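You operate a simulated robot arm through the tools that you are given. There is no shell and no other tool. Be economical: measure what you need, move in short steps, check, and stop when the job is done.

You run a simulated two-armed robot. Do the job below in one go: nothing can be reset, and whatever is moved stays where it is left.

## Task
Hold the blue tub on the top of the parts bench steady with one hand and put the orange cap from the top of the parts mat in it with the other.

Only the result counts: the job must be done as asked and must still hold three seconds after the hand-in. Knocking over, shifting, dropping, spilling or breaking anything else fails it. A push-on lid holds only when it is set on centred and level and pressed home; a screw cap is set on level and turned clockwise until tight.

## Robot
Two 7-joint arms with two-finger parallel grippers on one trunk, on a base that drives. Base frame: it is fixed to the floor where the robot stands at the start and does not move with it; the origin is under the middle of the robot, x ahead of it, y to its left, z up; the surface under the hand at the start is at about z = 800. Units: mm, rad, N and s.
The left shoulder is at the start at [20, 113, 1197], the right one opposite. With the tool pointing down near the work surface each hand reaches from about 180 to 600 mm from the robot's upright axis, wherever it stands, measured 20 degrees to its own side. Payload 1.57 kg a hand.
The tool frame of a hand sits at the grasp point between the pads (the TCP): z along the fingers, y along the line on which they close. The tips reach 30 mm beyond it. Largest opening 80 mm; finger width 17, thickness 12; the body of the gripper, 40 by 82 mm, starts 80 mm behind the TCP.
Orientation is told as [roll, pitch, yaw] about the base's x, y, z axes, in that order, counted from this pose: with the fingers straight down and closing along the base's y, the tool's x points along the base's -x, its y along +y and its z along -z.

## Interface
- The arms move only by the tool play_rows. It takes "left_motion", "right_motion" or both (then of equal length, played together; a hand with none holds still); each is one flat list of numbers, 6 for each row, row after row: the shift along the tool's x, y, z in mm, then the turn, a rotation vector about the tool's x, y, z in rad. In form: [x, y, z, rx, ry, rz, x, y, z, rx, ry, rz, ...]. A call has 1 to 8 rows; each row is the pose to reach, as a shift and turn from the pose commanded when the call began, along the tool's axes at that moment. "left_claw" and "right_claw" are, for a hand that has rows, the finger opening in mm, from 0 to 80, set as the call begins (left out, the last holds). A row lasts 0.2 s, in which the tool goes at most 50 mm and 0.15 rad; a call with a longer step from one row to the next is refused whole, and so is a gripper value outside its range. A pose out of reach is approached as far as the arm can. The call stops where the force on the tool passes 40 N (or 10 N more than at its start, if that is more) or the arm is blocked; 0.2 s more then pass. Each finger travels about 45 mm/s and halts on what it meets, pressing with about 22 N; the grip force reading is that of the motor and also rises with nothing between the fingers. The clock runs only during rows and for 0.2 s after the last one: add rows that repeat a pose to give the fingers time. The reply holds the time, the measured pose of the TCP, the force on the tool along the base axes, the opening and the grip force, in the units named above and with some noise, with the torque about the TCP (base axes, N m) and any sound that the robot's microphone picked up.
- Cameras (640 x 400 px; columns grow to the right, rows downward): "scene" is now at [88.6, 33.6, 1337.2]; the picture's right is [0.30, -0.95, 0.00], its down [-0.51, -0.16, -0.84] and it looks along [0.80, 0.26, -0.54] (base axes); focal length 266 px, centre (320, 200). "left" rides on the left gripper at [72, 7, -122] in its tool frame; the picture's right is [-0.09, 1.00, 0.00], its down [-0.84, -0.08, -0.54] and it looks along [-0.54, -0.05, 0.84] (tool axes); focal length 238 px, centre (320, 200). "right" rides on the right gripper at [72, -7, -122] in its tool frame; the picture's right is [0.09, 1.00, 0.00], its down [-0.84, 0.08, -0.54] and it looks along [-0.54, 0.05, 0.84] (tool axes); focal length 238 px, centre (320, 200). There is no depth. A picture from a camera that has moved, and an enlarged one, comes with that camera's place and axes in the base frame and with its lens. The place of the scene camera against the robot may be out by one fixed shift of up to 18 mm in any direction.
- camera(camera): a new picture of that camera. No time passes.
- move_column(by): slides the trunk up (or, below 0, down) by that many mm; the arms and the scene camera ride with it, the base frame stays. It gives what a move gives, with no picture.
- steer(legs): drives the robot by 1 to 6 legs, each [ahead, left, turn to the left] in mm, mm and rad, along the robot's own axes; the way and the turn of a leg run together, so that a leg with both is an arc; at most 1500 mm and 3.142 rad a leg. The arms and the cameras ride along, it lands a little off, and it stops where it bumps. It gives what a move gives.
- head_to(pan, tilt): turns the head with the scene camera to pan (to the left, within 1.396 rad either way) and tilt (down, from -0.506 to 1.204), counted from straight ahead of the robot. It gives what a move gives.
- inspect(camera, box): a new picture of the part [left, top, right, bottom] of that camera's present view, enlarged. No time passes.
- finish_job(): hands the job in; it is judged then, once.

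Work in short steps. Places have to be worked out from the pictures, the camera data and where the tool is seen: move nearer, look again, correct. Check each grasp and each placing, and mend what went wrong. You have 120 turns and 92 pictures in all, those below and enlarged ones among them. Open the grippers and draw the arms clear of the work before you hand the job in, unless the task says otherwise; then end with one line.

The tools are called after "Emit:" as a command line: name --argument value ..., lists and objects as JSON in quotes. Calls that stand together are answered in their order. play_rows: Moves the arms, as the interface text tells. Its arguments: {"type":"object","properties":{"left_motion":{"type":"array","items":{"type":"number"}},"left_claw":{"type":"number"},"right_motion":{"type":"array","items":{"type":"number"}},"right_claw":{"type":"number"}},"required":[]} The other tools are called the same way: move_column (by) slides the trunk up or down; steer (legs) drives the base; head_to (pan, tilt) turns the head that bears the scene camera; camera (camera) takes a picture; inspect (camera, box) takes an enlarged picture of a part of a camera's view; finish_job () hands the job in.

At the start:

```text
time: 0.0
left_tool_pos: [456.3, 315.3, 1143.8]
left_tcp_rot: [0.0, 0.001, 0.0]
left_ft_force: [0.1, -0.3, -0.8]
left_torque: [-0.02, 0.02, 0.0]
left_finger_gap: 80.0
left_grip_force: 0.1
right_tool_pos: [456.1, -69.0, 1125.6]
right_tcp_rot: [0.0, 0.0, 0.0]
right_ft_force: [1.0, -0.3, 1.1]
right_torque: [0.02, 0.04, -0.02]
right_finger_gap: 80.1
right_grip_force: 0.0
trunk travel left (down, up): [-250.0, 320.0]
robot x, y, heading: [0.2, 3.1, -0.006]
head pan, tilt: [0.309, 0.571]
```

scene: 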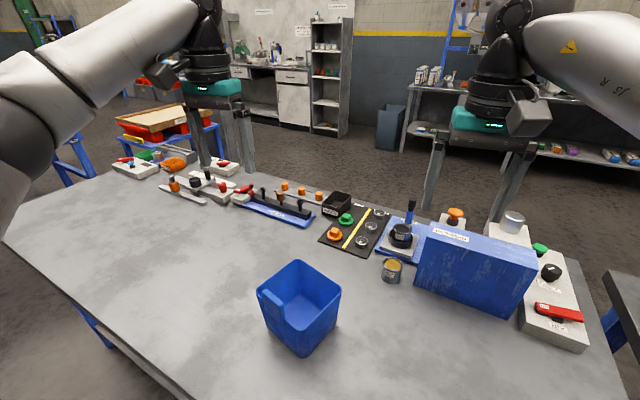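
right: 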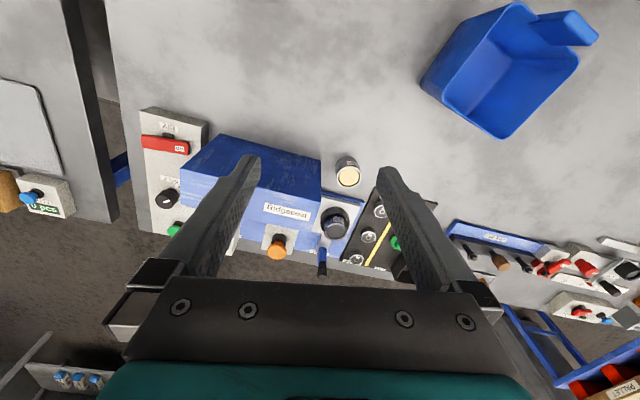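
left: 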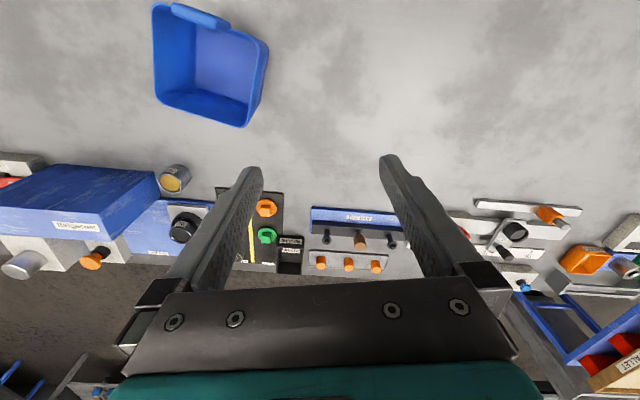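

The mat (black with a yellow stripe) carries an orange cap and a green cap; the blue tub is nearer. I enlarge both views to see details.

Emit:
inspect --camera "scene" --box '[300, 180, 440, 290]'

Emit:
inspect --camera "left" --box '[140, 0, 320, 280]'

Emit:
inspect --camera "scene" --box '[230, 230, 370, 370]'

```text
3.64 times, centred on (370, 235) of scene
camera zoom: at [88.6, 33.6, 1337.2], right [0.3, -0.95, 0.0], down [-0.51, -0.16, -0.84], along [0.8, 0.26, -0.54], focal length 968 px, centre (138, 73)
```

zoom: 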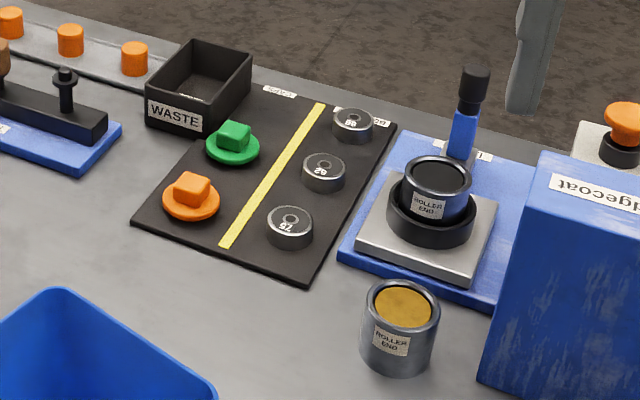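

```text
1.43 times, centred on (230, 140) of left
camera zoom: at [385.9, 323.2, 1264.7], right [0.09, 1.0, 0.0], down [0.84, -0.08, 0.54], along [0.54, -0.05, -0.84], focal length 340 px, centre (449, 286)
```

zoom: 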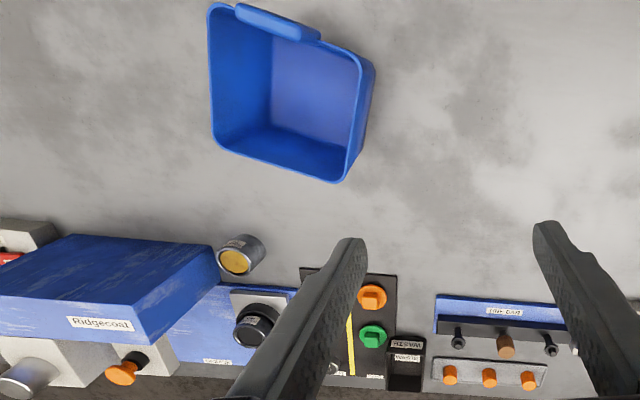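

```text
2.86 times, centred on (300, 300) of scene
camera zoom: at [88.6, 33.6, 1337.2], right [0.3, -0.95, 0.0], down [-0.51, -0.16, -0.84], along [0.8, 0.26, -0.54], focal length 761 px, centre (377, -86)
```

zoom: 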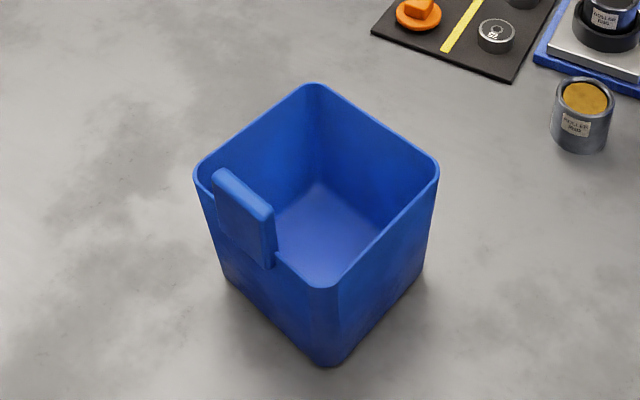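

Estimates (bench z≈800): cap ≈ (680,175), tub centre ≈ (410,182) with rim near z 900, turned about -22°. The cap is just beyond reach, so I check the bench's near edge before driving closer.

Emit:
head_to --pan 0.0 --tilt 1.15

Emit:
camera --camera "scene"

```text
time: 1.0
left_tool_pos: [456.1, 316.5, 1144.3]
left_tcp_rot: [-0.001, 0.0, 0.001]
left_ft_force: [0.3, 0.7, -0.2]
left_torque: [0.02, -0.01, 0.03]
left_finger_gap: 79.9
left_grip_force: 0.0
right_tool_pos: [457.1, -68.0, 1124.2]
right_tcp_rot: [0.0, 0.0, 0.001]
right_ft_force: [-0.5, -0.4, -0.4]
right_torque: [-0.01, 0.02, -0.03]
right_finger_gap: 79.9
right_grip_force: 0.1
trunk travel left (down, up): [-250.0, 320.0]
robot x, y, heading: [2.9, -0.9, -0.004]
head pan, tilt: [0.0, 1.15]
```

```text
85 pictures are left
camera scene: at [63.2, 6.4, 1292.8], right [0.0, -1.0, 0.0], down [-0.91, 0.0, -0.41], along [0.41, 0.0, -0.91], focal length 266 px, centre (320, 200)
```

scene: 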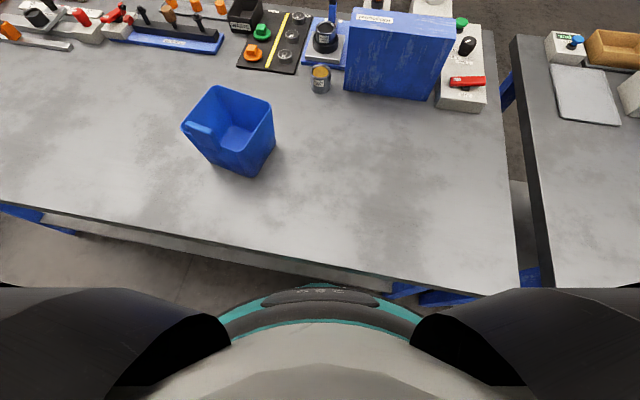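

The bench edge is at about x=155 ahead of me and recedes to the left. I drive left, then slightly ahead.

Emit:
steer --legs '[[0, 140, 0], [60, 0, 0]]'

Emit:
camera --camera "scene"

```text
time: 2.9
left_tool_pos: [496.5, 455.1, 1143.4]
left_tcp_rot: [-0.001, 0.001, -0.004]
left_ft_force: [0.1, -0.3, 1.1]
left_torque: [-0.01, -0.05, -0.03]
left_finger_gap: 80.0
left_grip_force: 0.0
right_tool_pos: [497.0, 71.4, 1125.5]
right_tcp_rot: [0.0, -0.001, -0.004]
right_ft_force: [-0.8, 0.7, 0.2]
right_torque: [0.01, -0.04, 0.0]
right_finger_gap: 80.1
right_grip_force: 0.1
trunk travel left (down, up): [-250.0, 320.0]
robot x, y, heading: [42.2, 144.1, -0.004]
head pan, tilt: [0.0, 1.15]
stopped in leg 2: the robot was blocked; the commanded pose is now the measured one
```

```text
84 pictures are left
camera scene: at [101.9, 147.5, 1292.9], right [0.0, -1.0, 0.0], down [-0.91, 0.0, -0.41], along [0.41, 0.0, -0.91], focal length 266 px, centre (320, 200)
```

scene: 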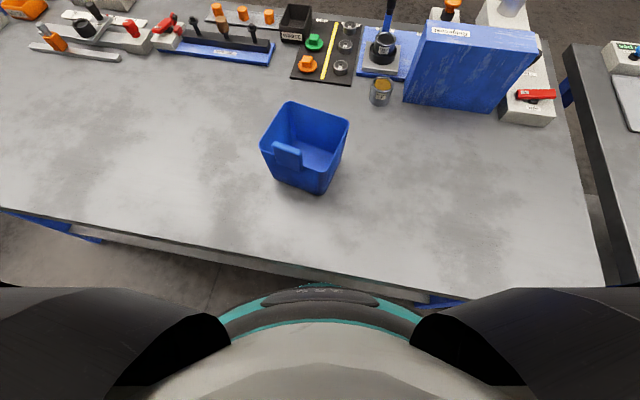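

The base is up against the bench; I back off a little and lower the trunk to gain reach.

Emit:
steer --legs '[[-8, 0, 0]]'

Emit:
move_column --by -120

Emit:
head_to --pan 0.0 --tilt 0.8

Emit:
camera --camera "scene"

Emit:
camera --camera "right"

Emit:
camera --camera "left"

```text
time: 3.7
left_tool_pos: [490.2, 455.8, 1142.7]
left_tcp_rot: [0.0, 0.002, -0.003]
left_ft_force: [0.3, 0.2, -0.3]
left_torque: [-0.02, -0.02, 0.01]
left_finger_gap: 80.0
left_grip_force: 0.1
right_tool_pos: [489.5, 71.5, 1125.1]
right_tcp_rot: [0.001, 0.001, -0.006]
right_ft_force: [0.4, -0.9, 0.0]
right_torque: [-0.01, -0.02, -0.01]
right_finger_gap: 79.9
right_grip_force: 0.0
trunk travel left (down, up): [-250.0, 320.0]
robot x, y, heading: [32.6, 141.2, 0.001]
head pan, tilt: [0.0, 1.15]
```

```text
time: 5.2
left_tool_pos: [490.1, 456.0, 1022.8]
left_tcp_rot: [-0.001, 0.003, -0.003]
left_ft_force: [0.5, 0.0, -0.1]
left_torque: [-0.02, 0.01, -0.02]
left_finger_gap: 80.3
left_grip_force: 0.1
right_tool_pos: [490.3, 70.7, 1005.2]
right_tcp_rot: [0.0, 0.002, -0.005]
right_ft_force: [-0.1, -0.1, 0.3]
right_torque: [-0.01, 0.03, 0.02]
right_finger_gap: 80.2
right_grip_force: 0.0
trunk travel left (down, up): [-130.0, 440.0]
robot x, y, heading: [35.2, 140.0, -0.001]
head pan, tilt: [0.0, 1.15]
```

```text
time: 6.0
left_tool_pos: [489.3, 455.1, 1022.5]
left_tcp_rot: [0.0, 0.003, -0.004]
left_ft_force: [-0.6, -0.1, 0.2]
left_torque: [-0.01, -0.03, -0.01]
left_finger_gap: 79.9
left_grip_force: 0.1
right_tool_pos: [490.4, 71.4, 1004.7]
right_tcp_rot: [0.001, 0.002, -0.004]
right_ft_force: [-0.3, -0.3, -0.6]
right_torque: [0.03, 0.0, 0.01]
right_finger_gap: 80.1
right_grip_force: 0.1
trunk travel left (down, up): [-130.0, 440.0]
robot x, y, heading: [31.4, 143.4, -0.001]
head pan, tilt: [0.0, 0.799]
```

```text
83 pictures are left
camera scene: at [117.2, 147.7, 1197.6], right [0.0, -1.0, 0.0], down [-0.72, 0.0, -0.7], along [0.7, 0.0, -0.72], focal length 266 px, centre (320, 200)
```

scene: 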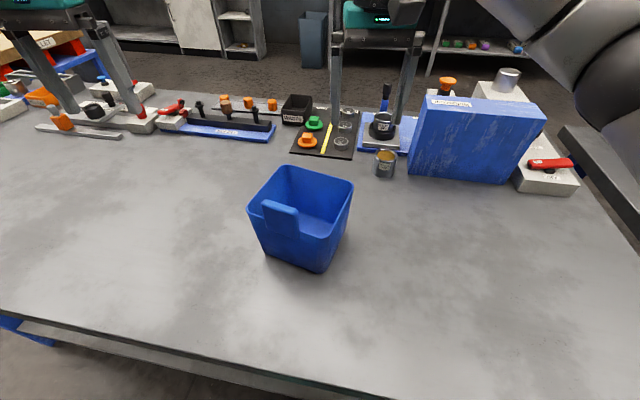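

```text
82 pictures are left
camera right: at [417.4, 64.2, 1126.0], right [-0.09, 1.0, 0.0], down [0.84, 0.07, 0.54], along [0.54, 0.05, -0.84], focal length 238 px, centre (320, 200)
```

right: 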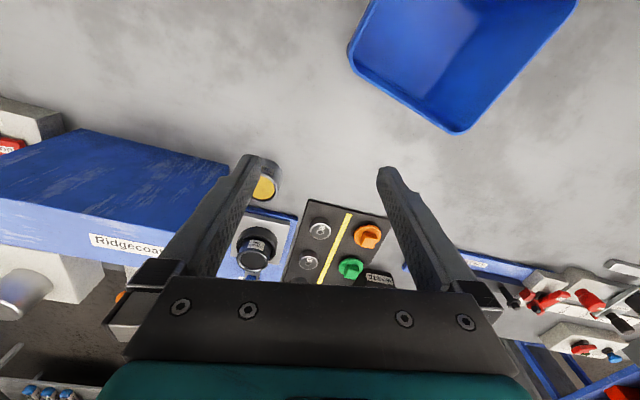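

```text
81 pictures are left
camera left: at [420.2, 463.2, 1144.1], right [0.1, 1.0, 0.0], down [0.84, -0.08, 0.54], along [0.54, -0.05, -0.84], focal length 238 px, centre (320, 200)
```

left: 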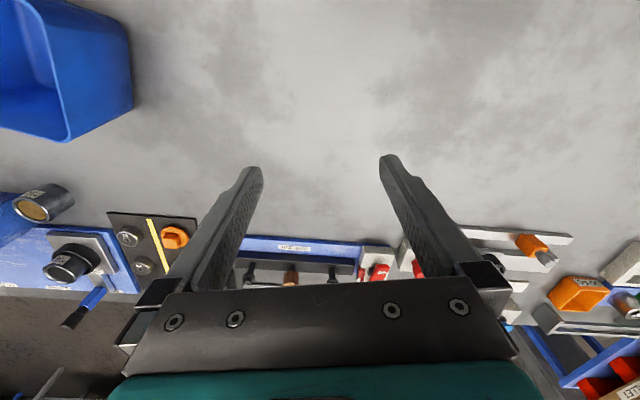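

Cross-checking the views: cap ≈ (682,171); tub rim corners ≈ far (476,204), right (423,92), near (322,137), left (374,253), rim ≈ 900. I'll bring the right hand to the tub's right wall, turned to match (-0.42 yaw).

Emit:
play_rows --right_motion '[37, 14, 0, 0, 0, 0.14, 74, 28, 0, 0, 0, 0.28, 111, 43, 0, 0, 0, 0.42, 149, 58, 0, 0, 0, 0.42]' --right_claw 60

Emit:
play_rows --right_motion '[0, 0, 0, 0, -0.13, 0, 0, 0, 0, 0, -0.26, 0, 0, 0, 0, 0, -0.39, 0, 0, 0, 0, 0, -0.5, 0, 0, 0, 0, 0, -0.5, 0]'

Emit:
camera --camera "right"

Emit:
camera --camera "scene"

```text
time: 7.0
left_tool_pos: [490.1, 456.0, 1023.2]
left_tcp_rot: [0.001, 0.002, -0.003]
left_ft_force: [0.2, -0.3, 0.4]
left_torque: [0.0, 0.01, 0.04]
left_finger_gap: 80.1
left_grip_force: 0.0
right_tool_pos: [341.1, 129.6, 1005.3]
right_tcp_rot: [-0.001, 0.004, -0.423]
right_ft_force: [-0.6, 0.6, -0.2]
right_torque: [0.0, -0.02, -0.03]
right_finger_gap: 60.2
right_grip_force: 0.0
trunk travel left (down, up): [-130.0, 440.0]
robot x, y, heading: [30.5, 143.1, -0.005]
head pan, tilt: [0.0, 0.799]
```

```text
time: 8.2
left_tool_pos: [490.8, 455.6, 1023.2]
left_tcp_rot: [0.001, 0.002, -0.004]
left_ft_force: [0.0, 0.2, -0.2]
left_torque: [0.02, 0.02, 0.0]
left_finger_gap: 80.0
left_grip_force: 0.0
right_tool_pos: [342.5, 130.1, 1004.0]
right_tcp_rot: [0.0, -0.501, -0.423]
right_ft_force: [0.1, -1.1, 0.2]
right_torque: [0.01, -0.01, 0.0]
right_finger_gap: 59.6
right_grip_force: 0.0
trunk travel left (down, up): [-130.0, 440.0]
robot x, y, heading: [32.2, 141.8, -0.005]
head pan, tilt: [0.0, 0.799]
```

```text
80 pictures are left
camera right: at [226.9, 172.8, 1076.5], right [0.34, 0.94, -0.04], down [0.46, -0.12, 0.88], along [0.82, -0.31, -0.48], focal length 238 px, centre (320, 200)
```

right: 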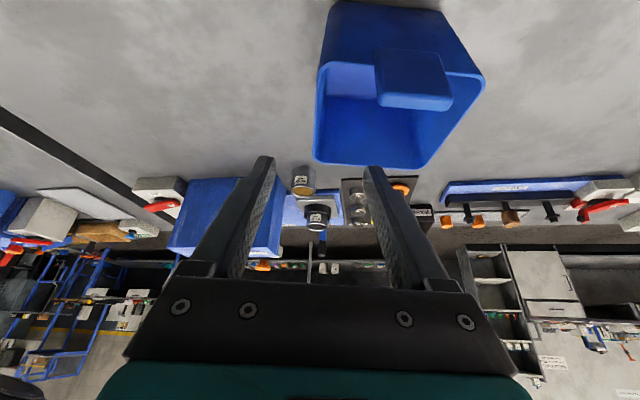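

```text
79 pictures are left
camera scene: at [117.3, 147.7, 1197.6], right [0.0, -1.0, 0.0], down [-0.72, 0.0, -0.7], along [0.7, 0.0, -0.72], focal length 266 px, centre (320, 200)
```

scene: 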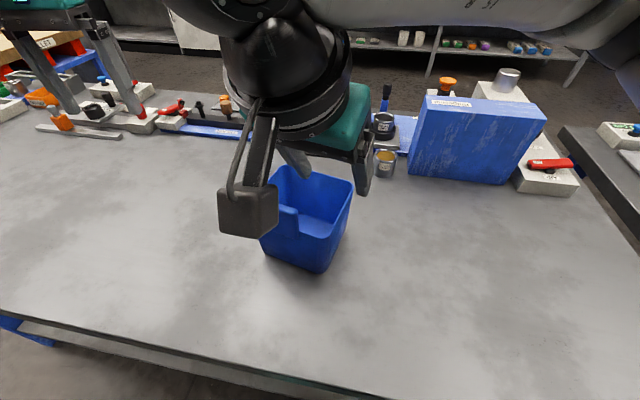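

The tub's right rim edge runs from ≈(327,136) to ≈(428,90), lining up with the gripper. I advance partway with the fingers straddling the right wall and check.

Emit:
play_rows --right_motion '[18, 1, 10, 0, 0, 0, 18, 1, 45, 0, 0, 0, 18, 1, 85, 0, 0, 0]'

Emit:
camera --camera "right"

Emit:
camera --camera "scene"

Emit:
camera --camera "left"

```text
time: 9.0
left_tool_pos: [490.1, 455.2, 1022.9]
left_tcp_rot: [0.001, 0.004, -0.003]
left_ft_force: [0.2, 0.8, 0.1]
left_torque: [-0.01, -0.02, 0.01]
left_finger_gap: 80.2
left_grip_force: 0.0
right_tool_pos: [363.1, 122.0, 921.5]
right_tcp_rot: [0.0, -0.499, -0.421]
right_ft_force: [-0.5, -0.5, 0.3]
right_torque: [-0.01, -0.04, 0.01]
right_finger_gap: 59.7
right_grip_force: 0.1
trunk travel left (down, up): [-130.0, 440.0]
robot x, y, heading: [31.3, 140.8, -0.005]
head pan, tilt: [0.0, 0.799]
```

```text
78 pictures are left
camera right: at [249.1, 164.8, 994.3], right [0.33, 0.94, -0.04], down [0.47, -0.12, 0.88], along [0.82, -0.31, -0.48], focal length 238 px, centre (320, 200)
```

right: 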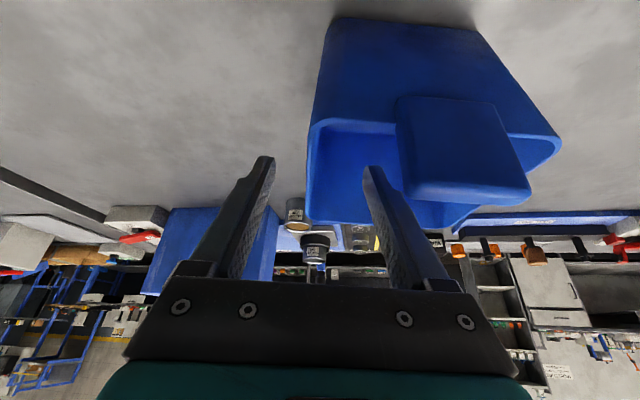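

```text
77 pictures are left
camera scene: at [117.4, 147.5, 1197.6], right [0.0, -1.0, 0.0], down [-0.72, 0.0, -0.7], along [0.7, 0.0, -0.72], focal length 266 px, centre (320, 200)
```

scene: 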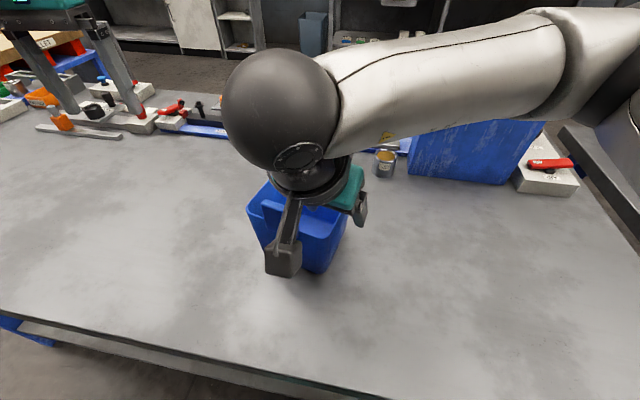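

```text
76 pictures are left
camera left: at [420.3, 463.0, 1144.1], right [0.1, 1.0, 0.0], down [0.84, -0.08, 0.54], along [0.54, -0.05, -0.84], focal length 238 px, centre (320, 200)
```

left: 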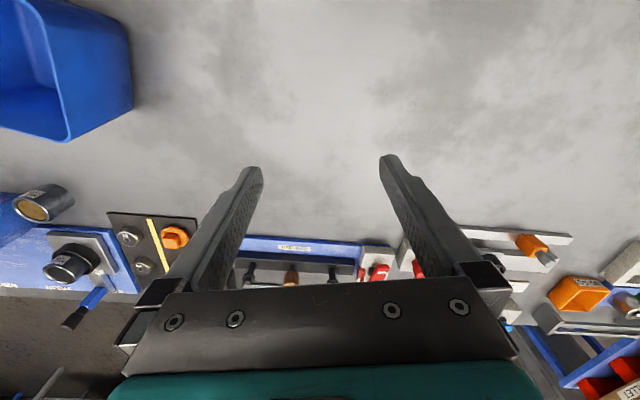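

The wall runs between the fingers and is parallel to them. To leave the left hand more room I lean this hand back 0.15 rad more, then lower to straddle the rim by about 15 mm.

Emit:
play_rows --right_motion '[0, 0, 0, 0, -0.08, 0, 0, 0, 0, 0, -0.15, 0]'

Emit:
play_rows --right_motion '[3, 0, 22, 0, 0, 0, 5, 0, 42, 0, 0, 0]'

Emit:
camera --camera "right"

```text
time: 9.6
left_tool_pos: [490.7, 456.4, 1022.2]
left_tcp_rot: [-0.001, 0.002, -0.003]
left_ft_force: [0.3, -0.1, 0.5]
left_torque: [-0.02, 0.02, -0.04]
left_finger_gap: 79.9
left_grip_force: 0.0
right_tool_pos: [363.9, 121.2, 922.8]
right_tcp_rot: [0.0, -0.65, -0.423]
right_ft_force: [0.3, -0.5, 0.3]
right_torque: [0.01, 0.0, 0.02]
right_finger_gap: 59.8
right_grip_force: 0.0
trunk travel left (down, up): [-130.0, 440.0]
robot x, y, heading: [34.8, 138.3, 0.003]
head pan, tilt: [0.0, 0.799]
```

```text
time: 10.2
left_tool_pos: [491.8, 454.9, 1022.2]
left_tcp_rot: [-0.002, 0.003, -0.006]
left_ft_force: [0.5, 0.7, 0.3]
left_torque: [-0.04, 0.04, 0.02]
left_finger_gap: 80.1
left_grip_force: 0.1
right_tool_pos: [385.2, 116.1, 895.9]
right_tcp_rot: [0.033, -0.661, -0.44]
right_ft_force: [-3.5, -1.3, 14.9]
right_torque: [0.94, 0.54, 0.21]
right_finger_gap: 60.1
right_grip_force: 0.1
trunk travel left (down, up): [-130.0, 440.0]
robot x, y, heading: [33.6, 138.0, -0.003]
head pan, tilt: [0.0, 0.799]
stopped in row 2 (right hand): the force on the tool passed its limit at 53 N (the readings are from after the stop); the commanded pose is now the measured one
```

```text
75 pictures are left
camera right: at [259.9, 161.3, 946.8], right [0.34, 0.94, -0.03], down [0.32, -0.08, 0.94], along [0.88, -0.33, -0.33], focal length 238 px, centre (320, 200)
```

right: 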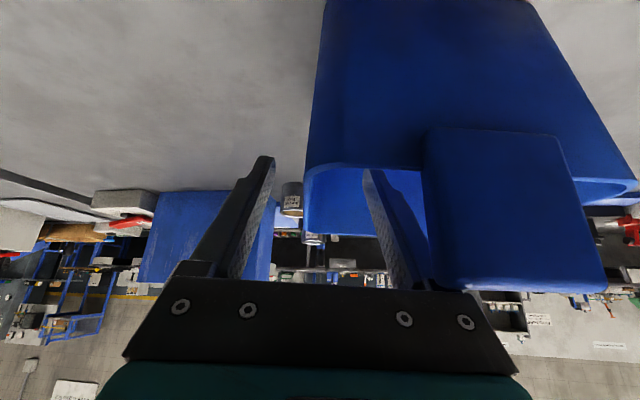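

The gripper body struck the tub's raised tab (its top is near z 945), so I back off along the fingers and check that the tub hasn't shifted.

Emit:
play_rows --right_motion '[0, 0, -30, 0, 0, 0, 0, 0, -60, 0, 0, 0, 0, 0, -90, 0, 0, 0]'

Emit:
play_rows --right_motion '[0, 0, 0, -0.015, 0.12, 0, 0, 0, 0, -0.03, 0.24, 0]'

Emit:
camera --camera "right"

Emit:
camera --camera "scene"

```text
time: 11.0
left_tool_pos: [489.7, 454.8, 1021.9]
left_tcp_rot: [0.0, 0.0, -0.003]
left_ft_force: [0.2, 0.2, 0.0]
left_torque: [0.01, -0.02, -0.01]
left_finger_gap: 80.1
left_grip_force: 0.0
right_tool_pos: [332.8, 137.6, 965.8]
right_tcp_rot: [0.025, -0.657, -0.435]
right_ft_force: [0.9, -0.6, 0.2]
right_torque: [0.02, 0.03, 0.04]
right_finger_gap: 60.1
right_grip_force: 0.0
trunk travel left (down, up): [-130.0, 440.0]
robot x, y, heading: [32.1, 144.5, -0.001]
head pan, tilt: [0.0, 0.799]
```

```text
time: 11.6
left_tool_pos: [490.1, 454.3, 1021.8]
left_tcp_rot: [0.0, 0.001, -0.003]
left_ft_force: [-0.5, -0.6, 0.7]
left_torque: [0.0, -0.03, -0.01]
left_finger_gap: 79.5
left_grip_force: 0.0
right_tool_pos: [332.1, 136.8, 965.4]
right_tcp_rot: [0.052, -0.418, -0.424]
right_ft_force: [0.9, -0.4, -0.3]
right_torque: [0.02, -0.02, -0.02]
right_finger_gap: 60.1
right_grip_force: 0.2
trunk travel left (down, up): [-130.0, 440.0]
robot x, y, heading: [34.2, 140.8, -0.01]
head pan, tilt: [0.0, 0.799]
```

```text
74 pictures are left
camera right: at [221.2, 171.4, 1046.3], right [0.31, 0.95, 0.01], down [0.52, -0.18, 0.84], along [0.8, -0.26, -0.55], focal length 238 px, centre (320, 200)
```

right: 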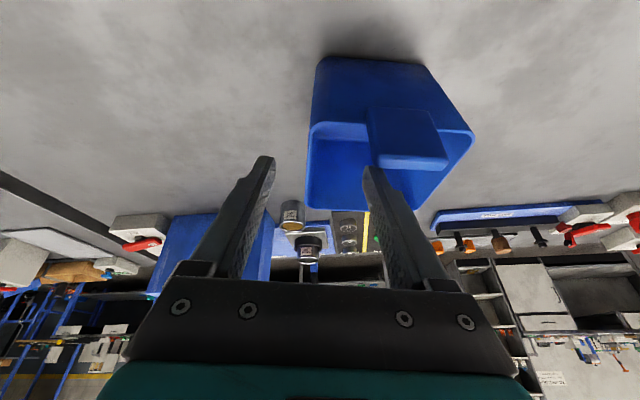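

```text
73 pictures are left
camera scene: at [117.3, 147.5, 1197.6], right [0.0, -1.0, 0.0], down [-0.72, 0.0, -0.7], along [0.7, 0.0, -0.72], focal length 266 px, centre (320, 200)
```

scene: 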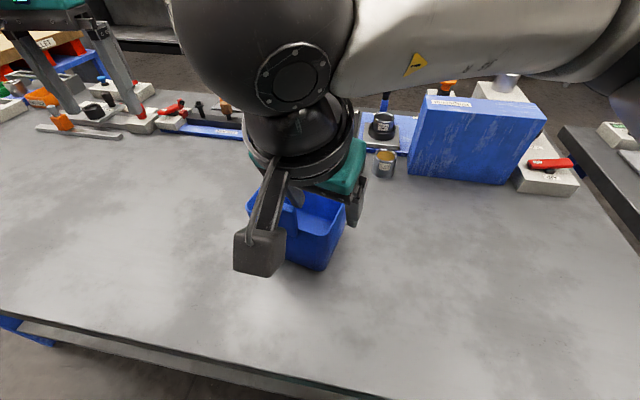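

The tub has barely moved (≈5 mm). I square the roll, step along the wall away from the tab, and approach with less lean.

Emit:
play_rows --right_motion '[-15, -1, 0, 0.05, 0, 0, -30, -2.7, 0, 0.05, 0, 0]'

Emit:
play_rows --right_motion '[0, 0, 30, 0, 0, 0, 0, 0, 60, 0, 0, 0, 0, 0, 80, 0, 0, 0]'

Emit:
camera --camera "right"

```text
time: 12.2
left_tool_pos: [488.7, 454.6, 1022.4]
left_tcp_rot: [0.0, 0.002, -0.003]
left_ft_force: [-0.4, -0.3, 0.4]
left_torque: [-0.01, -0.01, 0.01]
left_finger_gap: 79.8
left_grip_force: 0.1
right_tool_pos: [356.9, 124.3, 976.1]
right_tcp_rot: [-0.001, -0.417, -0.424]
right_ft_force: [0.0, 0.7, 0.2]
right_torque: [0.03, 0.03, -0.03]
right_finger_gap: 60.0
right_grip_force: 0.0
trunk travel left (down, up): [-130.0, 440.0]
robot x, y, heading: [36.6, 142.5, -0.004]
head pan, tilt: [0.0, 0.799]
```

```text
time: 13.0
left_tool_pos: [489.2, 455.5, 1021.9]
left_tcp_rot: [0.0, 0.001, -0.005]
left_ft_force: [0.4, 0.6, -0.2]
left_torque: [-0.02, 0.04, 0.01]
left_finger_gap: 79.9
left_grip_force: 0.0
right_tool_pos: [387.3, 108.5, 904.4]
right_tcp_rot: [0.003, -0.42, -0.423]
right_ft_force: [0.0, 0.9, 1.1]
right_torque: [-0.01, 0.01, 0.01]
right_finger_gap: 59.7
right_grip_force: 0.1
trunk travel left (down, up): [-130.0, 440.0]
robot x, y, heading: [32.3, 141.5, -0.003]
head pan, tilt: [0.0, 0.799]
```

```text
72 pictures are left
camera right: at [277.9, 149.2, 986.1], right [0.33, 0.94, -0.04], down [0.53, -0.15, 0.84], along [0.78, -0.3, -0.55], focal length 238 px, centre (320, 200)
```

right: 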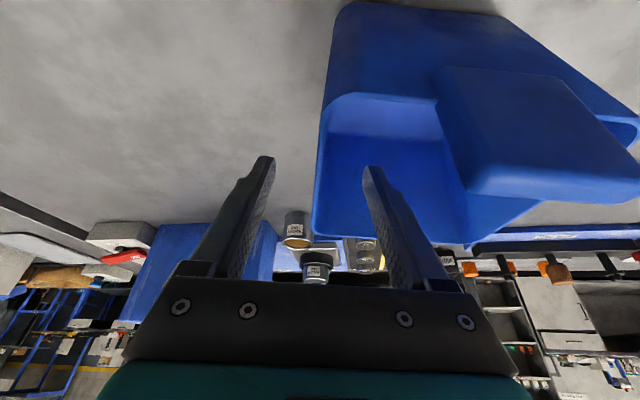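

No contact and the wall is centred between the fingers. I go the last 22 mm and close gently on the wall.

Emit:
play_rows --right_motion '[0, 0, 12, 0, 0, 0, 0, 0, 22, 0, 0, 0]'

Emit:
play_rows --right_motion '[0, 0, 0, 0, 0, 0, 0, 0, 0, 0, 0, 0, 0, 0, 0, 0, 0, 0, 0, 0, 0, 0, 0, 0, 0, 0, 0, 0, 0, 0, 0, 0, 0, 0, 0, 0, 0, 0, 0, 0, 0, 0]' --right_claw 0

Emit:
camera --camera "right"

Emit:
camera --camera "scene"

```text
time: 13.6
left_tool_pos: [491.3, 455.7, 1023.1]
left_tcp_rot: [-0.003, 0.001, -0.005]
left_ft_force: [0.5, 0.9, -0.1]
left_torque: [-0.01, -0.01, -0.01]
left_finger_gap: 79.8
left_grip_force: 0.0
right_tool_pos: [395.8, 104.0, 884.7]
right_tcp_rot: [0.0, -0.419, -0.425]
right_ft_force: [-0.7, 0.4, 0.0]
right_torque: [-0.02, -0.02, -0.02]
right_finger_gap: 60.0
right_grip_force: 0.0
trunk travel left (down, up): [-130.0, 440.0]
robot x, y, heading: [32.7, 137.8, -0.002]
head pan, tilt: [0.0, 0.799]
```

```text
time: 15.2
left_tool_pos: [490.5, 456.2, 1022.4]
left_tcp_rot: [0.001, 0.002, -0.003]
left_ft_force: [0.6, 0.3, -0.1]
left_torque: [0.05, 0.0, -0.03]
left_finger_gap: 79.7
left_grip_force: 0.0
right_tool_pos: [394.3, 107.1, 883.8]
right_tcp_rot: [0.006, -0.42, -0.425]
right_ft_force: [-1.0, 1.1, 8.7]
right_torque: [1.17, -0.41, 0.37]
right_finger_gap: 4.2
right_grip_force: 22.4
trunk travel left (down, up): [-130.0, 440.0]
robot x, y, heading: [33.9, 141.1, -0.005]
head pan, tilt: [0.0, 0.799]
```

```text
71 pictures are left
camera right: at [285.4, 145.7, 966.2], right [0.33, 0.94, -0.03], down [0.53, -0.15, 0.84], along [0.78, -0.3, -0.55], focal length 238 px, centre (320, 200)
```

right: 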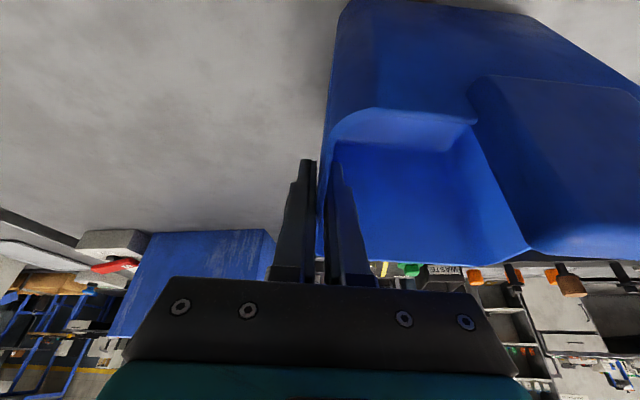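

```text
70 pictures are left
camera scene: at [116.5, 147.8, 1197.7], right [0.0, -1.0, 0.0], down [-0.72, 0.0, -0.7], along [0.7, 0.0, -0.72], focal length 266 px, centre (320, 200)
```

scene: 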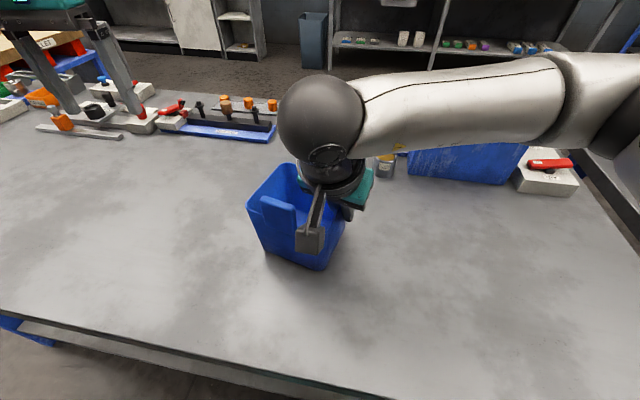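

The tub wall is held (4.2 mm, 22 N). I ease the wrist slightly to its wall slope, and move the left hand toward the mat to look at the cap.

Emit:
play_rows --right_motion '[0, 0, 0, -0.03, 0, 0, 0, 0, 0, -0.03, 0, 0]'

Emit:
play_rows --left_motion '[-20, -40, 0, 0, 0, 0, -40, -80, 0, 0, 0, 0, -60, -120, 0, 0, 0, 0, -80, -160, 0, 0, 0, 0]' --left_claw 50

Emit:
camera --camera "left"

Emit:
camera --camera "scene"

```text
time: 15.8
left_tool_pos: [488.9, 455.6, 1022.8]
left_tcp_rot: [-0.001, 0.001, -0.004]
left_ft_force: [-0.6, -0.1, -0.5]
left_torque: [0.01, 0.0, 0.01]
left_finger_gap: 80.3
left_grip_force: 0.1
right_tool_pos: [395.2, 105.2, 883.7]
right_tcp_rot: [0.031, -0.418, -0.426]
right_ft_force: [-2.0, -2.3, 10.2]
right_torque: [0.78, -0.66, 0.09]
right_finger_gap: 3.0
right_grip_force: 21.7
trunk travel left (down, up): [-130.0, 440.0]
robot x, y, heading: [32.8, 143.4, -0.002]
head pan, tilt: [0.0, 0.799]
```

```text
time: 16.8
left_tool_pos: [570.7, 296.3, 1021.0]
left_tcp_rot: [0.0, 0.004, -0.004]
left_ft_force: [0.2, -0.1, 0.9]
left_torque: [-0.03, 0.03, 0.0]
left_finger_gap: 50.0
left_grip_force: 0.1
right_tool_pos: [396.1, 105.4, 884.9]
right_tcp_rot: [0.032, -0.42, -0.426]
right_ft_force: [-1.4, -3.6, 9.5]
right_torque: [0.81, -0.47, 0.05]
right_finger_gap: 3.2
right_grip_force: 21.9
trunk travel left (down, up): [-130.0, 440.0]
robot x, y, heading: [30.9, 145.0, -0.004]
head pan, tilt: [0.0, 0.799]
```

```text
69 pictures are left
camera left: at [500.0, 303.5, 1143.4], right [0.09, 1.0, 0.0], down [0.84, -0.08, 0.54], along [0.54, -0.05, -0.84], focal length 238 px, centre (320, 200)
```

left: 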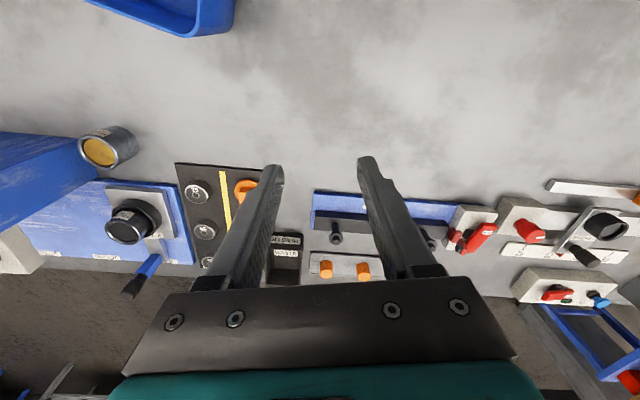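

```text
68 pictures are left
camera scene: at [116.8, 147.2, 1197.7], right [0.0, -1.0, 0.0], down [-0.72, 0.0, -0.7], along [0.7, 0.0, -0.72], focal length 266 px, centre (320, 200)
```

scene: 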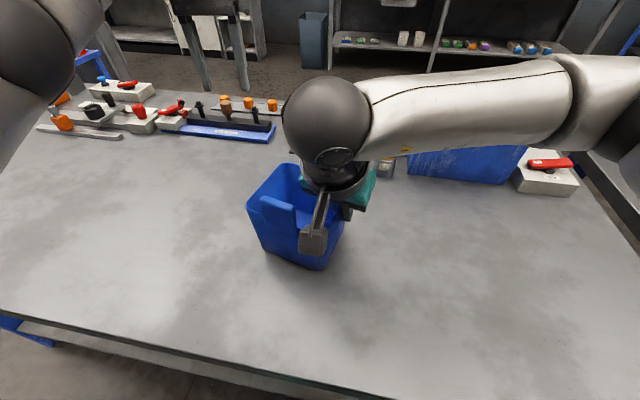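

Left arm comes in from well outside, so there is room. I move closer over the cap and look again.

Emit:
play_rows --left_motion '[-15, -40, 0, 0, 0, 0, -25, -80, 0, 0, 0, 0, -40, -124, 20, 0, 0, 0]'

Emit:
camera --camera "left"

Emit:
inspect --camera "left" --box '[220, 140, 420, 290]'

Emit:
camera --camera "scene"

```text
refused: row 3 steps farther than a row can; nothing moved
```

```text
67 pictures are left
camera left: at [500.0, 303.5, 1143.4], right [0.09, 1.0, 0.0], down [0.84, -0.08, 0.54], along [0.54, -0.05, -0.84], focal length 238 px, centre (320, 200)
```

left: 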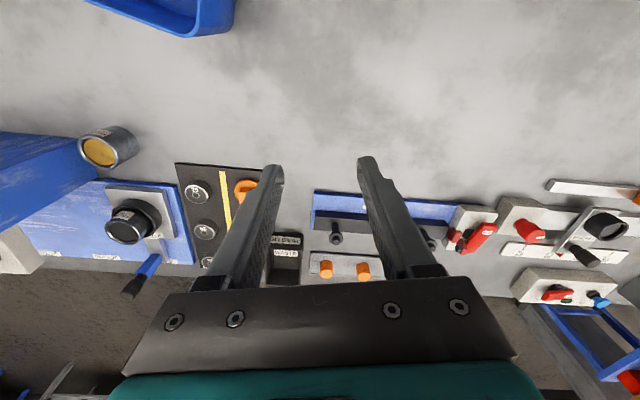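

```text
2.67 times, centred on (320, 215) of left
camera zoom: at [500.0, 303.5, 1143.4], right [0.09, 1.0, 0.0], down [0.84, -0.08, 0.54], along [0.54, -0.05, -0.84], focal length 636 px, centre (320, 160)
```

zoom: 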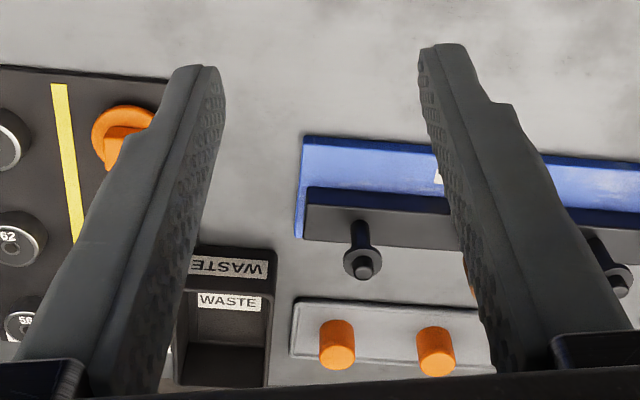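

```text
65 pictures are left
camera scene: at [116.8, 147.2, 1197.7], right [0.0, -1.0, 0.0], down [-0.72, 0.0, -0.7], along [0.7, 0.0, -0.72], focal length 266 px, centre (320, 200)
```

scene: 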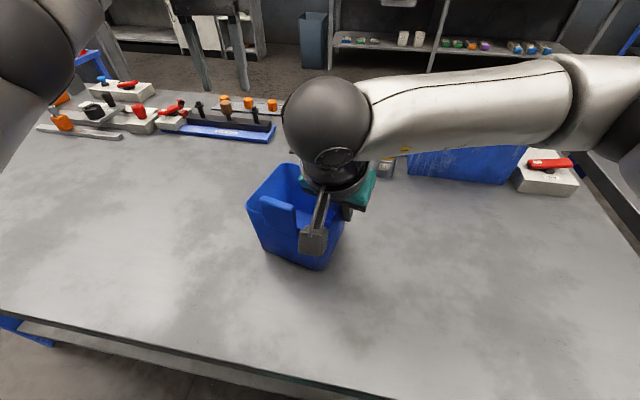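

The last step was too long; I split it into smaller steps.

Emit:
play_rows --left_motion '[-10, -40, 0, 0, 0, 0, -20, -80, 0, 0, 0, 0, -30, -120, 0, 0, 0, 0]'

Emit:
camera --camera "left"

Emit:
inspect --camera "left" --box '[240, 120, 400, 220]'

Emit:
camera --camera "scene"

```text
time: 17.6
left_tool_pos: [578.5, 192.1, 1015.1]
left_tcp_rot: [0.001, 0.001, -0.004]
left_ft_force: [-0.1, 0.1, 0.3]
left_torque: [-0.01, 0.0, -0.01]
left_finger_gap: 49.6
left_grip_force: 0.1
left hand out of reach, approached as far as the arm can: row 2, 3
right_tool_pos: [395.0, 106.4, 884.3]
right_tcp_rot: [0.032, -0.419, -0.425]
right_ft_force: [-0.9, -0.2, 7.3]
right_torque: [0.84, -0.5, 0.09]
right_finger_gap: 3.2
right_grip_force: 22.6
trunk travel left (down, up): [-130.0, 440.0]
robot x, y, heading: [33.1, 138.5, -0.007]
head pan, tilt: [0.0, 0.799]
```

```text
64 pictures are left
camera left: at [509.7, 199.5, 1136.6], right [0.1, 1.0, 0.0], down [0.84, -0.08, 0.54], along [0.54, -0.05, -0.84], focal length 238 px, centre (320, 200)
```

left: 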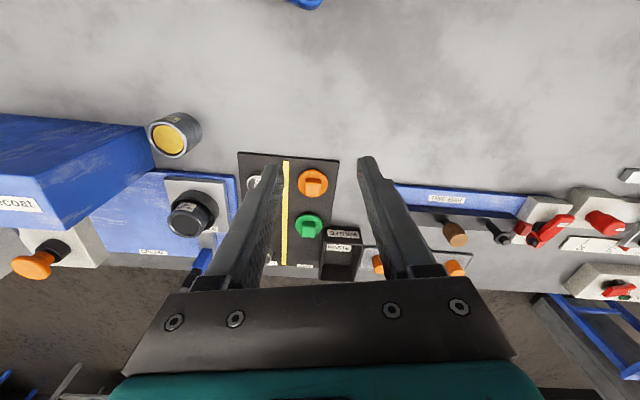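

```text
4.00 times, centred on (320, 170) of left
camera zoom: at [509.7, 199.5, 1136.6], right [0.1, 1.0, 0.0], down [0.84, -0.08, 0.54], along [0.54, -0.05, -0.84], focal length 953 px, centre (320, 320)
```

zoom: 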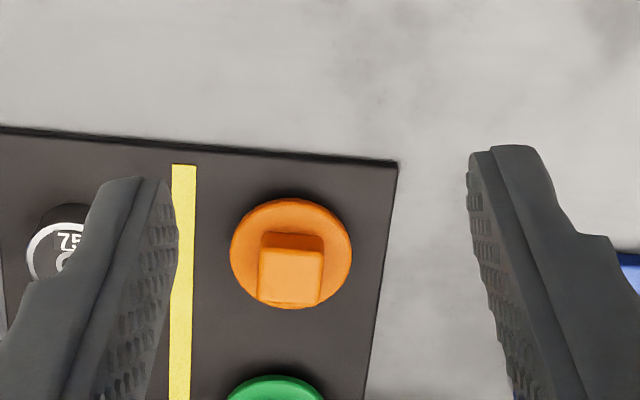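

```text
62 pictures are left
camera scene: at [116.7, 147.7, 1197.7], right [0.0, -1.0, 0.0], down [-0.72, 0.0, -0.7], along [0.7, 0.0, -0.72], focal length 266 px, centre (320, 200)
```

scene: 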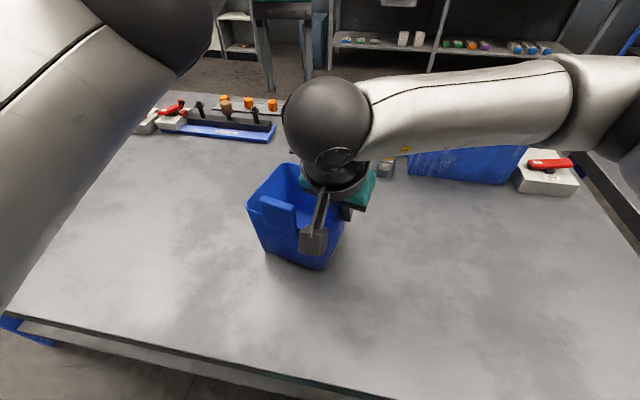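

At this height the arm tops out near x=580. Cap is ≈(690,171), block top ≈826, its faces turned about -10°; I'll align yaw and pitch the fingers forward to extend reach without leaving the block faces.

Emit:
play_rows --left_motion '[0, 0, 30, 0, 0, 0.1, 0, 0, 50, 0, 0, 0.17]'

Emit:
play_rows --left_motion '[0, 0, 0, 0, -0.14, 0, 0, 0, 0, 0, -0.28, 0, 0, 0, 0, 0, -0.42, 0, 0, 0, 0, 0, -0.55, 0, 0, 0, 0, 0, -0.55, 0]'

Emit:
camera --camera "left"

Emit:
camera --camera "scene"

```text
time: 18.2
left_tool_pos: [579.2, 192.5, 967.8]
left_tcp_rot: [0.0, 0.001, -0.175]
left_ft_force: [-1.4, 0.8, -0.3]
left_torque: [0.01, 0.0, 0.02]
left_finger_gap: 50.1
left_grip_force: 0.0
right_tool_pos: [395.2, 105.2, 884.8]
right_tcp_rot: [0.032, -0.42, -0.425]
right_ft_force: [-0.8, 0.3, 7.1]
right_torque: [0.84, -0.51, 0.09]
right_finger_gap: 3.1
right_grip_force: 22.1
trunk travel left (down, up): [-130.0, 440.0]
robot x, y, heading: [34.0, 140.7, -0.005]
head pan, tilt: [0.0, 0.799]
```

```text
time: 19.4
left_tool_pos: [579.5, 193.0, 966.3]
left_tcp_rot: [0.001, -0.551, -0.173]
left_ft_force: [-0.1, 0.4, 0.2]
left_torque: [-0.01, 0.0, 0.01]
left_finger_gap: 50.1
left_grip_force: 0.1
right_tool_pos: [396.1, 105.9, 883.9]
right_tcp_rot: [0.032, -0.419, -0.424]
right_ft_force: [-0.7, -1.1, 8.3]
right_torque: [0.83, -0.45, 0.08]
right_finger_gap: 2.9
right_grip_force: 22.1
trunk travel left (down, up): [-130.0, 440.0]
robot x, y, heading: [32.2, 140.0, -0.0]
head pan, tilt: [0.0, 0.799]
```

```text
61 pictures are left
camera left: at [458.8, 221.1, 1031.6], right [0.25, 0.97, 0.05], down [0.41, -0.15, 0.9], along [0.88, -0.2, -0.43], focal length 238 px, centre (320, 200)
```

left: 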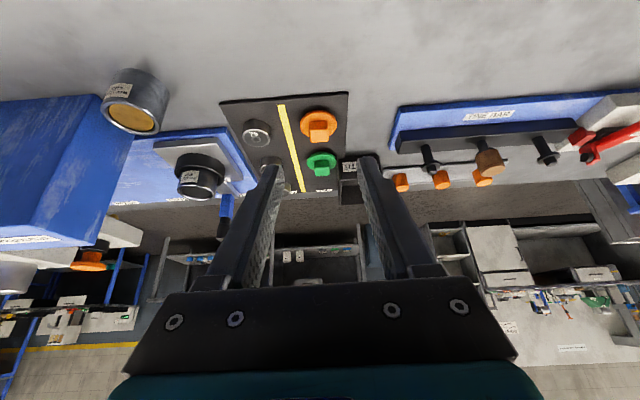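

```text
60 pictures are left
camera scene: at [116.7, 147.6, 1197.7], right [0.0, -1.0, 0.0], down [-0.72, 0.0, -0.7], along [0.7, 0.0, -0.72], focal length 266 px, centre (320, 200)
```

scene: 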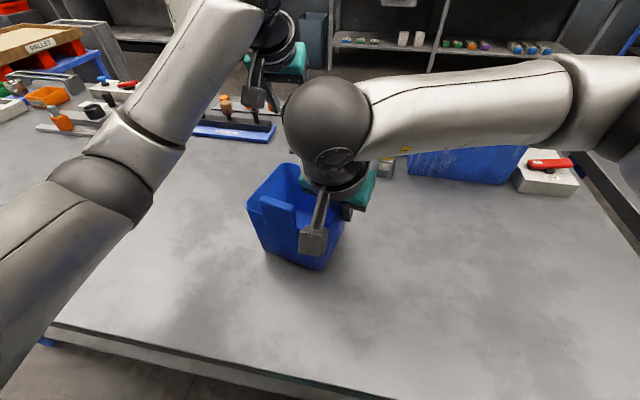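

With the pitch there's enough reach. Cap centre reads ≈(691,172). I move to a standoff 70 mm short along the finger line.

Emit:
play_rows --left_motion '[-9, -1, 43, 0, 0, 0, -19, -2.5, 87, 0, 0, 0, -19, -2.5, 87, 0, 0, 0]' --left_claw 44

Emit:
camera --camera "left"

Emit:
inspect --camera "left" --box '[240, 80, 400, 200]'

```text
time: 20.2
left_tool_pos: [641.0, 179.4, 901.3]
left_tcp_rot: [0.001, -0.549, -0.174]
left_ft_force: [-0.4, 0.1, 0.6]
left_torque: [0.02, 0.02, -0.01]
left_finger_gap: 44.0
left_grip_force: 0.1
right_tool_pos: [394.6, 105.4, 884.1]
right_tcp_rot: [0.031, -0.418, -0.426]
right_ft_force: [-1.2, -0.6, 7.6]
right_torque: [0.87, -0.45, 0.08]
right_finger_gap: 3.1
right_grip_force: 21.9
trunk travel left (down, up): [-130.0, 440.0]
robot x, y, heading: [38.2, 141.5, -0.004]
head pan, tilt: [0.0, 0.799]
```

```text
59 pictures are left
camera left: at [520.4, 208.5, 966.9], right [0.25, 0.97, 0.05], down [0.41, -0.15, 0.9], along [0.88, -0.2, -0.44], focal length 238 px, centre (320, 200)
```

left: 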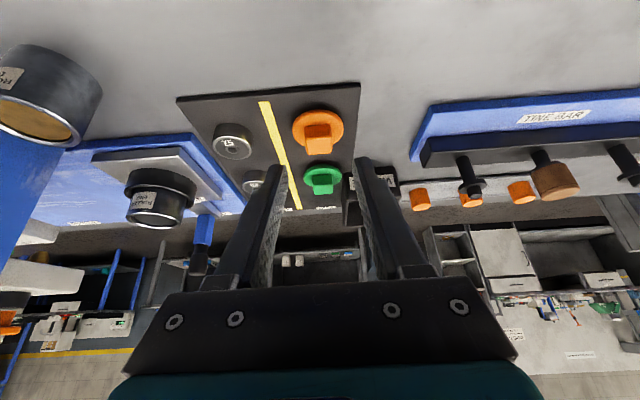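

```text
3.33 times, centred on (320, 140) of left
camera zoom: at [520.4, 208.5, 966.9], right [0.25, 0.97, 0.05], down [0.41, -0.15, 0.9], along [0.88, -0.2, -0.44], focal length 794 px, centre (320, 400)
```

zoom: 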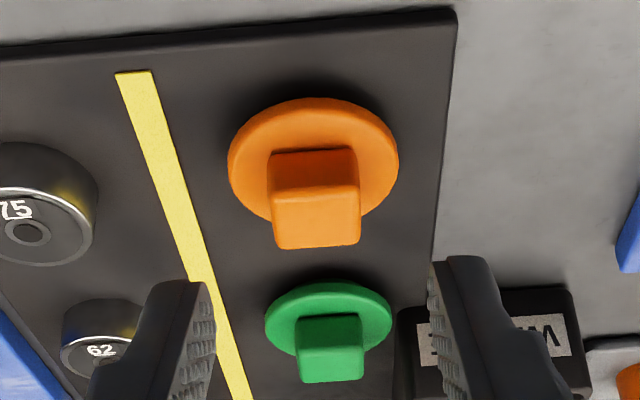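

The projected tip line lands right on the orange block's centre. I advance 48 mm and look again before the final approach.

Emit:
play_rows --left_motion '[0, 0, 24, 0, 0, 0, 0, 0, 48, 0, 0, 0]'

Emit:
inspect --camera "left" --box '[220, 80, 420, 220]'

```text
time: 20.8
left_tool_pos: [665.5, 174.5, 860.1]
left_tcp_rot: [0.001, -0.55, -0.173]
left_ft_force: [0.0, 0.6, -0.3]
left_torque: [0.01, 0.02, 0.0]
left_finger_gap: 43.9
left_grip_force: 0.0
right_tool_pos: [395.1, 104.1, 883.9]
right_tcp_rot: [0.03, -0.419, -0.424]
right_ft_force: [0.7, -0.9, 7.0]
right_torque: [0.88, -0.42, 0.05]
right_finger_gap: 3.3
right_grip_force: 22.4
trunk travel left (down, up): [-130.0, 440.0]
robot x, y, heading: [36.5, 144.6, -0.002]
head pan, tilt: [0.0, 0.799]
```

```text
2.86 times, centred on (320, 150) of left
camera zoom: at [544.6, 204.0, 926.2], right [0.25, 0.97, 0.05], down [0.41, -0.15, 0.9], along [0.88, -0.2, -0.44], focal length 681 px, centre (320, 343)
```

zoom: 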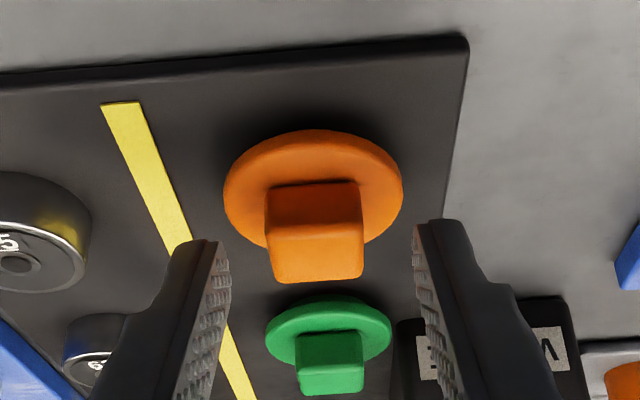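

Aligned and consistent at (691,171). I advance the last 20 mm gently.

Emit:
play_rows --left_motion '[0, 0, 8, 0, 0, 0, 0, 0, 14, 0, 0, 0, 0, 0, 20, 0, 0, 0]'

Emit:
inspect --camera "left" --box '[220, 80, 420, 220]'

```text
time: 21.6
left_tool_pos: [675.0, 173.5, 843.4]
left_tcp_rot: [0.003, -0.548, -0.175]
left_ft_force: [-0.3, -0.2, 0.9]
left_torque: [-0.01, 0.03, 0.0]
left_finger_gap: 44.2
left_grip_force: 0.3
right_tool_pos: [395.5, 105.9, 883.7]
right_tcp_rot: [0.032, -0.419, -0.423]
right_ft_force: [0.5, -1.1, 7.5]
right_torque: [0.78, -0.42, 0.1]
right_finger_gap: 3.1
right_grip_force: 22.1
trunk travel left (down, up): [-130.0, 440.0]
robot x, y, heading: [36.2, 138.8, -0.003]
head pan, tilt: [0.0, 0.799]
```

```text
2.86 times, centred on (320, 150) of left
camera zoom: at [554.9, 202.3, 909.5], right [0.25, 0.97, 0.05], down [0.41, -0.15, 0.9], along [0.88, -0.2, -0.44], focal length 681 px, centre (320, 343)
```

zoom: 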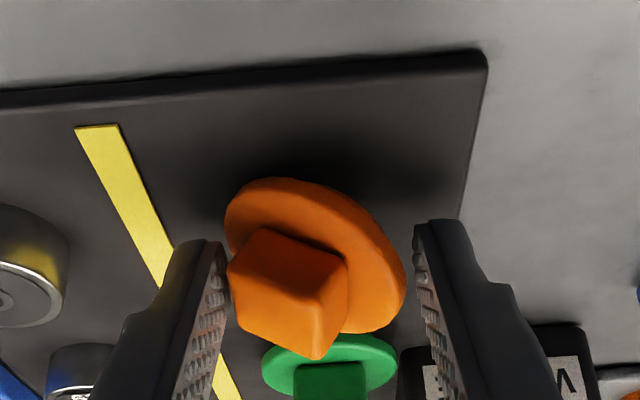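

The cap has been nudged and tilted by a fingertip on its flange. I back off a few mm to let it settle and look.

Emit:
play_rows --left_motion '[0, 0, -8, 0, 0, 0, 0, 0, -16, 0, 0, 0, 0, 0, -24, 0, 0, 0]'

Emit:
inspect --camera "left" --box '[220, 80, 420, 220]'

```text
time: 22.4
left_tool_pos: [663.3, 175.1, 864.1]
left_tcp_rot: [0.001, -0.548, -0.173]
left_ft_force: [0.5, 0.1, -0.5]
left_torque: [0.01, 0.02, -0.01]
left_finger_gap: 44.2
left_grip_force: 0.1
right_tool_pos: [394.4, 105.6, 884.3]
right_tcp_rot: [0.031, -0.418, -0.424]
right_ft_force: [-0.9, 1.0, 7.1]
right_torque: [0.84, -0.43, 0.08]
right_finger_gap: 3.4
right_grip_force: 22.6
trunk travel left (down, up): [-130.0, 440.0]
robot x, y, heading: [36.1, 140.6, 0.001]
head pan, tilt: [0.0, 0.799]
```

```text
2.86 times, centred on (320, 150) of left
camera zoom: at [542.5, 204.2, 929.8], right [0.25, 0.97, 0.05], down [0.41, -0.15, 0.9], along [0.88, -0.2, -0.44], focal length 681 px, centre (320, 343)
```

zoom: 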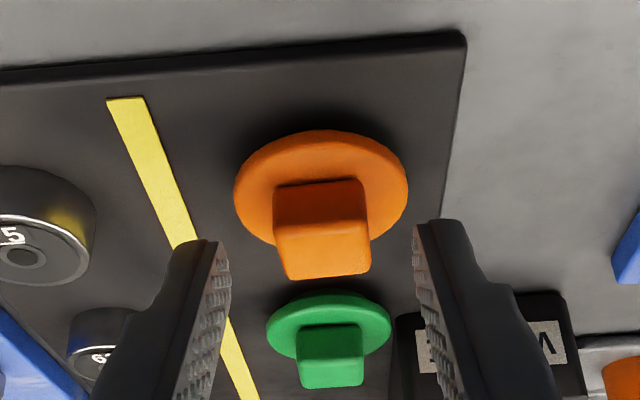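

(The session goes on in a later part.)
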